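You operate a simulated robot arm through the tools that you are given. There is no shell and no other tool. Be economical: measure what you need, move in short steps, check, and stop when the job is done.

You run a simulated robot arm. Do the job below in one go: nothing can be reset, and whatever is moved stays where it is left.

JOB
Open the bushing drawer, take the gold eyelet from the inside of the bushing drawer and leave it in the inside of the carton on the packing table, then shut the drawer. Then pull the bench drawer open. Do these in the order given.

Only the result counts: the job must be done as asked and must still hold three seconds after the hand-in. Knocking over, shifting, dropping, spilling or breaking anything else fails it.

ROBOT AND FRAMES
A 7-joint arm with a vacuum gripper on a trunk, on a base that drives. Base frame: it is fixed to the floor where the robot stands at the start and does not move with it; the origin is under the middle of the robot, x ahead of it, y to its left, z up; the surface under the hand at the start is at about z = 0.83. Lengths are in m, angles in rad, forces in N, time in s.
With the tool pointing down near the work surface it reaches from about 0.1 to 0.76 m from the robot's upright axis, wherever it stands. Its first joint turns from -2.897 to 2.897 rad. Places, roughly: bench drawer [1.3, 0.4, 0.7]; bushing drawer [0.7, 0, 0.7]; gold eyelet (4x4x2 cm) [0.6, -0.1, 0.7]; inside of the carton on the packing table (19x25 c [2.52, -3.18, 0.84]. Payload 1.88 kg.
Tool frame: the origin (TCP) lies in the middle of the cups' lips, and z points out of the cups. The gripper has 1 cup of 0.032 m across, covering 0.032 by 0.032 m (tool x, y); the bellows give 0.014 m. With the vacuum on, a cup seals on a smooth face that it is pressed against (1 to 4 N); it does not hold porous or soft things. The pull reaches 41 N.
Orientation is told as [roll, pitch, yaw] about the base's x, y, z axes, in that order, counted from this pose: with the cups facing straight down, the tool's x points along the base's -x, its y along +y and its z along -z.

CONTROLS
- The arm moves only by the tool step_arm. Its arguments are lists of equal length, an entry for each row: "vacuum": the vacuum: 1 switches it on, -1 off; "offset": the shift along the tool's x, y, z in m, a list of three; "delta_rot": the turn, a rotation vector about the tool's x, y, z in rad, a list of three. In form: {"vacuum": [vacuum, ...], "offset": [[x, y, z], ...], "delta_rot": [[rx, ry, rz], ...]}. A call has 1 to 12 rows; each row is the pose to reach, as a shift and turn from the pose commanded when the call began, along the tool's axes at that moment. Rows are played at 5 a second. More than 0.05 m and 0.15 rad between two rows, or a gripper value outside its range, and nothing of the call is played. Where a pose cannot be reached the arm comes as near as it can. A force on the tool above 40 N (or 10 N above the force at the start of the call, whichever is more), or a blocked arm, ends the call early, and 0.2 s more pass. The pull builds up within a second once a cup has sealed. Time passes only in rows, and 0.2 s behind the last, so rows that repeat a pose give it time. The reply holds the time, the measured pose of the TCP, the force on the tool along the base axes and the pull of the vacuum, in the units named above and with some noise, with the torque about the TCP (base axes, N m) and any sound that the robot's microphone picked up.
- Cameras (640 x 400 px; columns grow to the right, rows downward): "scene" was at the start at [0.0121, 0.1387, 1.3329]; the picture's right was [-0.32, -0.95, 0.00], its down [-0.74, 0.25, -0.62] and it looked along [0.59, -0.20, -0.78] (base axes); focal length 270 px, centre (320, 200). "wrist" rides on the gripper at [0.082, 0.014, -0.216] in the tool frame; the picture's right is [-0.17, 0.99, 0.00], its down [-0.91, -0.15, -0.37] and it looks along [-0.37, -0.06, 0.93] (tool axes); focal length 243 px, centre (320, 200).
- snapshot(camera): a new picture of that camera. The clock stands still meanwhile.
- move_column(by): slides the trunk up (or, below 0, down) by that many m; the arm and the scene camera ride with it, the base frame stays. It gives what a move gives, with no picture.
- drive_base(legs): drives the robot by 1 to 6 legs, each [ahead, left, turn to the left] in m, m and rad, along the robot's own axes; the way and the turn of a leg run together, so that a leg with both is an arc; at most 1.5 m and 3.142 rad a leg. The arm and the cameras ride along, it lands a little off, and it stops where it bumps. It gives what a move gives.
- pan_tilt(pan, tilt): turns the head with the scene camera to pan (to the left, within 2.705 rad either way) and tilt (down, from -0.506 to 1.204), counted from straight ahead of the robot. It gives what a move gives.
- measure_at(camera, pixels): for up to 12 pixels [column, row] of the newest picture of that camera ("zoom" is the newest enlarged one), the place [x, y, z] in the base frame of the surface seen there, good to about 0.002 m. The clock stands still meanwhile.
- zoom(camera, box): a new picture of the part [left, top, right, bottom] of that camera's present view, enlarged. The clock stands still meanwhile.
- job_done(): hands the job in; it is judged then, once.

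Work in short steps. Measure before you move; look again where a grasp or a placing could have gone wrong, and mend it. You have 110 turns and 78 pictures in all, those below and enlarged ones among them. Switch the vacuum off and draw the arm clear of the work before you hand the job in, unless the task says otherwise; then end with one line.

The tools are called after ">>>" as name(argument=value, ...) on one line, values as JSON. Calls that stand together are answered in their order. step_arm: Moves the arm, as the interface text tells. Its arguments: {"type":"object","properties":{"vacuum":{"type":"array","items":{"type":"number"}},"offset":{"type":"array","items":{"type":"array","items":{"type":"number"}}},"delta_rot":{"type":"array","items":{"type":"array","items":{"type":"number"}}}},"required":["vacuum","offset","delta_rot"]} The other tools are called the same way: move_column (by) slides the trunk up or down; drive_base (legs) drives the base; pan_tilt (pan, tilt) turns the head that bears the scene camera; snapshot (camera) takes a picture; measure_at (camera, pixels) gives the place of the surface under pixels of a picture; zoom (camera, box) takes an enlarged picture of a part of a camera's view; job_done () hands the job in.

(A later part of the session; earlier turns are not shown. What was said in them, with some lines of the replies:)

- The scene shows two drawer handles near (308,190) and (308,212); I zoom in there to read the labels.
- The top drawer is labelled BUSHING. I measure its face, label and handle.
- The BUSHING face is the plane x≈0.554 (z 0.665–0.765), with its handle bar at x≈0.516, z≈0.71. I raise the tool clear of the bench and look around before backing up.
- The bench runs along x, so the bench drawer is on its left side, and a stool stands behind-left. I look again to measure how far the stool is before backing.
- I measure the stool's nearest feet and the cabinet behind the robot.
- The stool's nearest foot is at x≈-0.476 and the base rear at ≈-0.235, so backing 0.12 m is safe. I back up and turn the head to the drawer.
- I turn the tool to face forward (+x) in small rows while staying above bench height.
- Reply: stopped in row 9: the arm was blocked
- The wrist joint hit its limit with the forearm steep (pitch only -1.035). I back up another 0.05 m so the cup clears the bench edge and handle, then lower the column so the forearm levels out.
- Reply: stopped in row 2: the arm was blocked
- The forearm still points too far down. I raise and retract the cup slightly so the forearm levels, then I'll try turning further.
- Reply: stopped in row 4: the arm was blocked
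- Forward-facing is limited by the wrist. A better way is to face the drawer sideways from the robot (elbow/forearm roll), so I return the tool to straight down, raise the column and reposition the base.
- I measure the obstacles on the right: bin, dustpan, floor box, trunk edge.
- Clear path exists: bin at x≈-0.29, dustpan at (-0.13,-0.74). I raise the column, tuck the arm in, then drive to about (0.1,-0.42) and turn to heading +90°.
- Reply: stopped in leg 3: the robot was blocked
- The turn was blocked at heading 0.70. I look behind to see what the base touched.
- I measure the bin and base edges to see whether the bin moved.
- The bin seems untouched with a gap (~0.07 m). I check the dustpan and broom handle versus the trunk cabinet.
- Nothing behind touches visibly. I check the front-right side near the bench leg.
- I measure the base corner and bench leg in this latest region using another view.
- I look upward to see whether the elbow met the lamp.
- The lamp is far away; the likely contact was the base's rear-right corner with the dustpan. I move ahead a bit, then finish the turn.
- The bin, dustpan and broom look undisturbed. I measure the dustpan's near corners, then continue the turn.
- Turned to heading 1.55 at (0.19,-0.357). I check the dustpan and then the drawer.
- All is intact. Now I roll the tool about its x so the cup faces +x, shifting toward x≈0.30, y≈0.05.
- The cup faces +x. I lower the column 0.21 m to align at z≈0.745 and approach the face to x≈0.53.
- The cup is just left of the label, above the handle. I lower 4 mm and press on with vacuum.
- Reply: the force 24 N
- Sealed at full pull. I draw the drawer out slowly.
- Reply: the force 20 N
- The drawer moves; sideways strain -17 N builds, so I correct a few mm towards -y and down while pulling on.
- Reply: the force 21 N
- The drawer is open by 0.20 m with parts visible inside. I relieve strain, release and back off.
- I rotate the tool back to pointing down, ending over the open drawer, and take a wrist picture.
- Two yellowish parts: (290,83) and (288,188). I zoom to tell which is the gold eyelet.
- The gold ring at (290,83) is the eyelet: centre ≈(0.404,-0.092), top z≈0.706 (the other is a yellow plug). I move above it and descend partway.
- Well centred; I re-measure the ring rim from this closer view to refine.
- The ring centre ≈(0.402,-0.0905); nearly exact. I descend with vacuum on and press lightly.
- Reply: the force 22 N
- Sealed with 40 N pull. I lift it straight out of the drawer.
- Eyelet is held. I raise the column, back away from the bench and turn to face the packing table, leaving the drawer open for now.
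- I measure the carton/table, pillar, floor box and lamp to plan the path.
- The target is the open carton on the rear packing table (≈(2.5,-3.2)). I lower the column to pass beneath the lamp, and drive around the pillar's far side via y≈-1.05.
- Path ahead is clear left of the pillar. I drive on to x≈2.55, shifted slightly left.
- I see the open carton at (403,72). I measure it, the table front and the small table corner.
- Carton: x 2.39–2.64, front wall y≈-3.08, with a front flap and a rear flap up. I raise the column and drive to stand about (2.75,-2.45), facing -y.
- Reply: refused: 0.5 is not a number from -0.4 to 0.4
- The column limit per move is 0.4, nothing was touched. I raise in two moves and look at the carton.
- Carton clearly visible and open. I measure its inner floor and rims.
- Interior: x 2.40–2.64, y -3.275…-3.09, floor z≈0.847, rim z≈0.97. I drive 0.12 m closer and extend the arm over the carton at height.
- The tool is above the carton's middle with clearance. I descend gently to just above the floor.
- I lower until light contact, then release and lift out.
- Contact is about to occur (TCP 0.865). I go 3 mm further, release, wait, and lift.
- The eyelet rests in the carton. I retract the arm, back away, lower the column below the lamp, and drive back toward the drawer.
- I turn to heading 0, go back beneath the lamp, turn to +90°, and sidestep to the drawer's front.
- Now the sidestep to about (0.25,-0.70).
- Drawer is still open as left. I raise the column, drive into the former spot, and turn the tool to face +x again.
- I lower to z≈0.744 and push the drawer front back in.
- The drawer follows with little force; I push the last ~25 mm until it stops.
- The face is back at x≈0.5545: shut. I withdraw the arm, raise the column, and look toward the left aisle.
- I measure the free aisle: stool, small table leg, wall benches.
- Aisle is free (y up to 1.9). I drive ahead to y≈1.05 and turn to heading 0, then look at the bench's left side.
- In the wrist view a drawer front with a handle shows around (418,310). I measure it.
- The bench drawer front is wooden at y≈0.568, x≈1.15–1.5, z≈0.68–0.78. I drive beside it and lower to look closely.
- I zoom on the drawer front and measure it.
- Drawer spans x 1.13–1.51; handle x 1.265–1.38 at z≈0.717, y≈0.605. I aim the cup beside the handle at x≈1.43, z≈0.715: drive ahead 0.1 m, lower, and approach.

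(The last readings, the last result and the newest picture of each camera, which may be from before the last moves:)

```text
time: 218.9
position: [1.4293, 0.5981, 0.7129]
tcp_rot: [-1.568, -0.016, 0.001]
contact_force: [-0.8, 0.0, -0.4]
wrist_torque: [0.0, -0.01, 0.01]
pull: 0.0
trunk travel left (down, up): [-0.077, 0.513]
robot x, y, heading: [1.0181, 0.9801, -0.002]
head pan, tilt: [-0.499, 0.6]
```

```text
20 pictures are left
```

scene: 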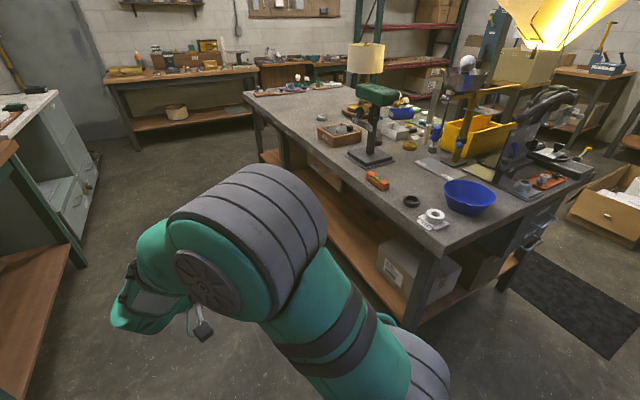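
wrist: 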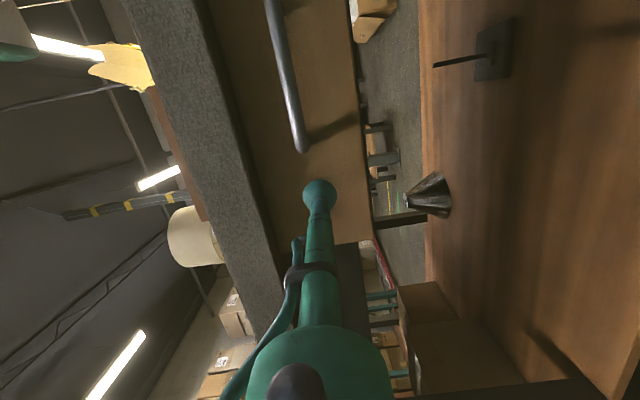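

Well placed beside the handle. I press on with vacuum.

>>> step_arm(vacuum=[1, 1, 1, 1, 1, 1, 1, 1], offset=[[0, 0, 0.012], [0, 0, 0.022], [0, 0, 0.028], [0, 0, 0.031], [0, 0, 0.033], [0, 0, 0.034], [0, 0, 0.034], [0, 0, 0.034]], delta_rot=[[0, 0, 0], [0, 0, 0], [0, 0, 0], [0, 0, 0], [0, 0, 0], [0, 0, 0], [0, 0, 0], [0, 0, 0]])

```text
time: 220.7
position: [1.4285, 0.5648, 0.7126]
tcp_rot: [-1.567, -0.016, -0.005]
contact_force: [-13.8, 13.6, -3.1]
wrist_torque: [-0.13, -0.02, 0.17]
pull: 40.7
trunk travel left (down, up): [-0.077, 0.513]
robot x, y, heading: [1.018, 0.9788, 0.002]
head pan, tilt: [-0.499, 0.6]
```

Sealed (40.7 N). I pull outward, relieving the sideways strain by 2 mm.

>>> step_arm(vacuum=[1, 1, 1, 1, 1, 1], offset=[[0.002, 0, -0.005], [0.002, 0, -0.012], [0.002, 0, -0.02], [0.002, 0, -0.03], [0.002, 0, -0.045], [0.002, 0, -0.06]], delta_rot=[[0, 0, 0], [0, 0, 0], [0, 0, 0], [0, 0, 0], [0, 0, 0], [0, 0, 0]])

```text
time: 222.1
position: [1.4283, 0.6261, 0.7129]
tcp_rot: [-1.566, -0.015, 0.0]
contact_force: [-0.3, -0.6, -13.6]
wrist_torque: [-0.15, -0.29, -0.03]
pull: 41.1
trunk travel left (down, up): [-0.077, 0.513]
robot x, y, heading: [1.0165, 0.9786, 0.005]
head pan, tilt: [-0.499, 0.6]
```

The drawer is moving freely with the cup still sealed. I continue to about 0.25 m.

>>> step_arm(vacuum=[1, 1, 1, 1, 1, 1, 1, 1, 1], offset=[[0, 0.001, -0.02], [0, 0.002, -0.045], [0, 0.002, -0.07], [0, 0.002, -0.095], [0, 0.002, -0.12], [0, 0.002, -0.145], [0, 0.002, -0.165], [0, 0.002, -0.185], [0, 0.002, -0.195]], delta_rot=[[0, 0, 0], [0, 0, 0], [0, 0, 0], [0, 0, 0], [0, 0, 0], [0, 0, 0], [0, 0, 0], [0, 0, 0], [0, 0, 0]])

>>> snapshot(camera="wrist")

```text
time: 224.1
position: [1.428, 0.823, 0.7124]
tcp_rot: [-1.568, -0.013, -0.001]
contact_force: [12.5, 0.1, -12.5]
wrist_torque: [-0.1, -0.06, -0.02]
pull: 40.5
trunk travel left (down, up): [-0.077, 0.513]
robot x, y, heading: [1.0191, 0.9807, 0.001]
head pan, tilt: [-0.499, 0.6]
```

```text
19 pictures are left
```

wrist: 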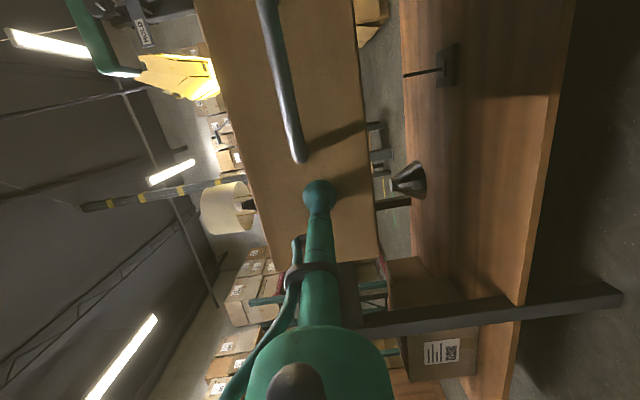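

Drawer is open ~0.255 m without resistance. I release and draw the arm clear.

>>> step_arm(vacuum=[-1, -1, -1, -1, -1, -1, -1], offset=[[-0.001, 0.001, 0], [-0.001, 0.001, 0], [-0.001, 0.001, 0], [0, 0, -0.015], [0, 0, -0.04], [0, 0, -0.08], [0, 0, -0.12]], delta_rot=[[0, 0, 0], [0, 0, 0], [0, 0, 0], [0, 0, 0], [0, 0, 0], [0, 0, 0], [0, 0, 0]])

>>> snapshot(camera="wrist")

>>> measure_at(camera="wrist", pixels=[[335, 170], [310, 60], [340, 120]])

>>> pan_tilt(pan=-0.9, tilt=0.7)

>>> snapshot(camera="scene")

```text
time: 225.7
position: [1.4289, 0.9408, 0.7108]
tcp_rot: [-1.567, -0.018, -0.001]
contact_force: [-0.2, -0.3, -0.4]
wrist_torque: [0.01, 0.02, 0.02]
pull: 0.0
trunk travel left (down, up): [-0.077, 0.513]
robot x, y, heading: [1.0146, 0.9742, -0.003]
head pan, tilt: [-0.499, 0.6]
```

```text
18 pictures are left
```

wrist: 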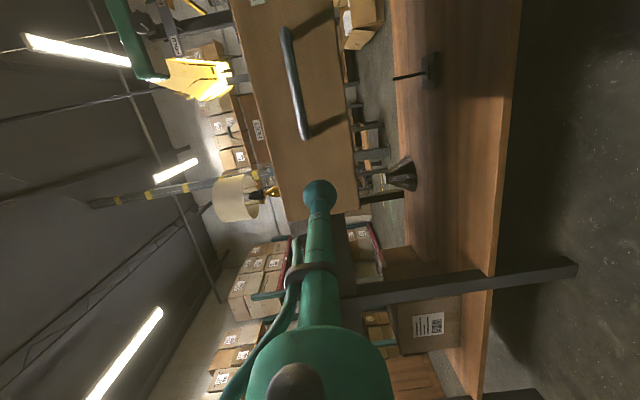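

```text
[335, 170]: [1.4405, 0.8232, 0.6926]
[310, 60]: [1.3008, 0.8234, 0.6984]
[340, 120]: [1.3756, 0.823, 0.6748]
```

```text
time: 226.6
position: [1.4292, 0.9397, 0.711]
tcp_rot: [-1.567, -0.016, -0.001]
contact_force: [0.1, 0.0, -0.2]
wrist_torque: [0.02, 0.0, 0.03]
pull: 0.0
trunk travel left (down, up): [-0.077, 0.513]
robot x, y, heading: [1.0152, 0.9814, 0.002]
head pan, tilt: [-0.901, 0.7]
```

```text
17 pictures are left
```

scene: 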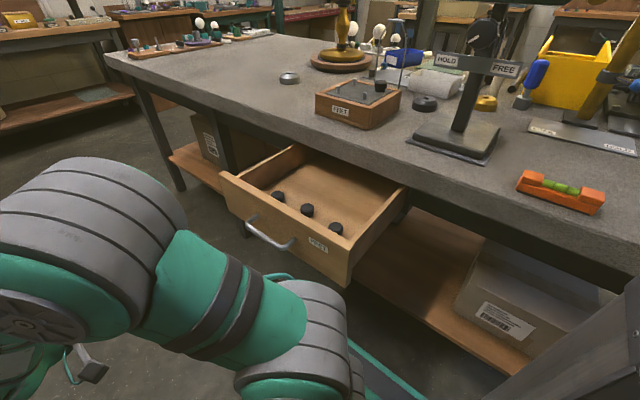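

The bench drawer is open by 0.255 m and holds, the bushing drawer is shut, the eyelet is in the carton, and the arm is clear with the vacuum off. I hand in.

>>> job_done()

```text
The job is handed in.
```

I put the gold eyelet in the carton on the packing table, shut the bushing drawer, pulled the bench drawer open about 0.25 m, and handed the job in; one early turn of the base was blocked, probably by the dustpan, but nothing looked disturbed afterwards.
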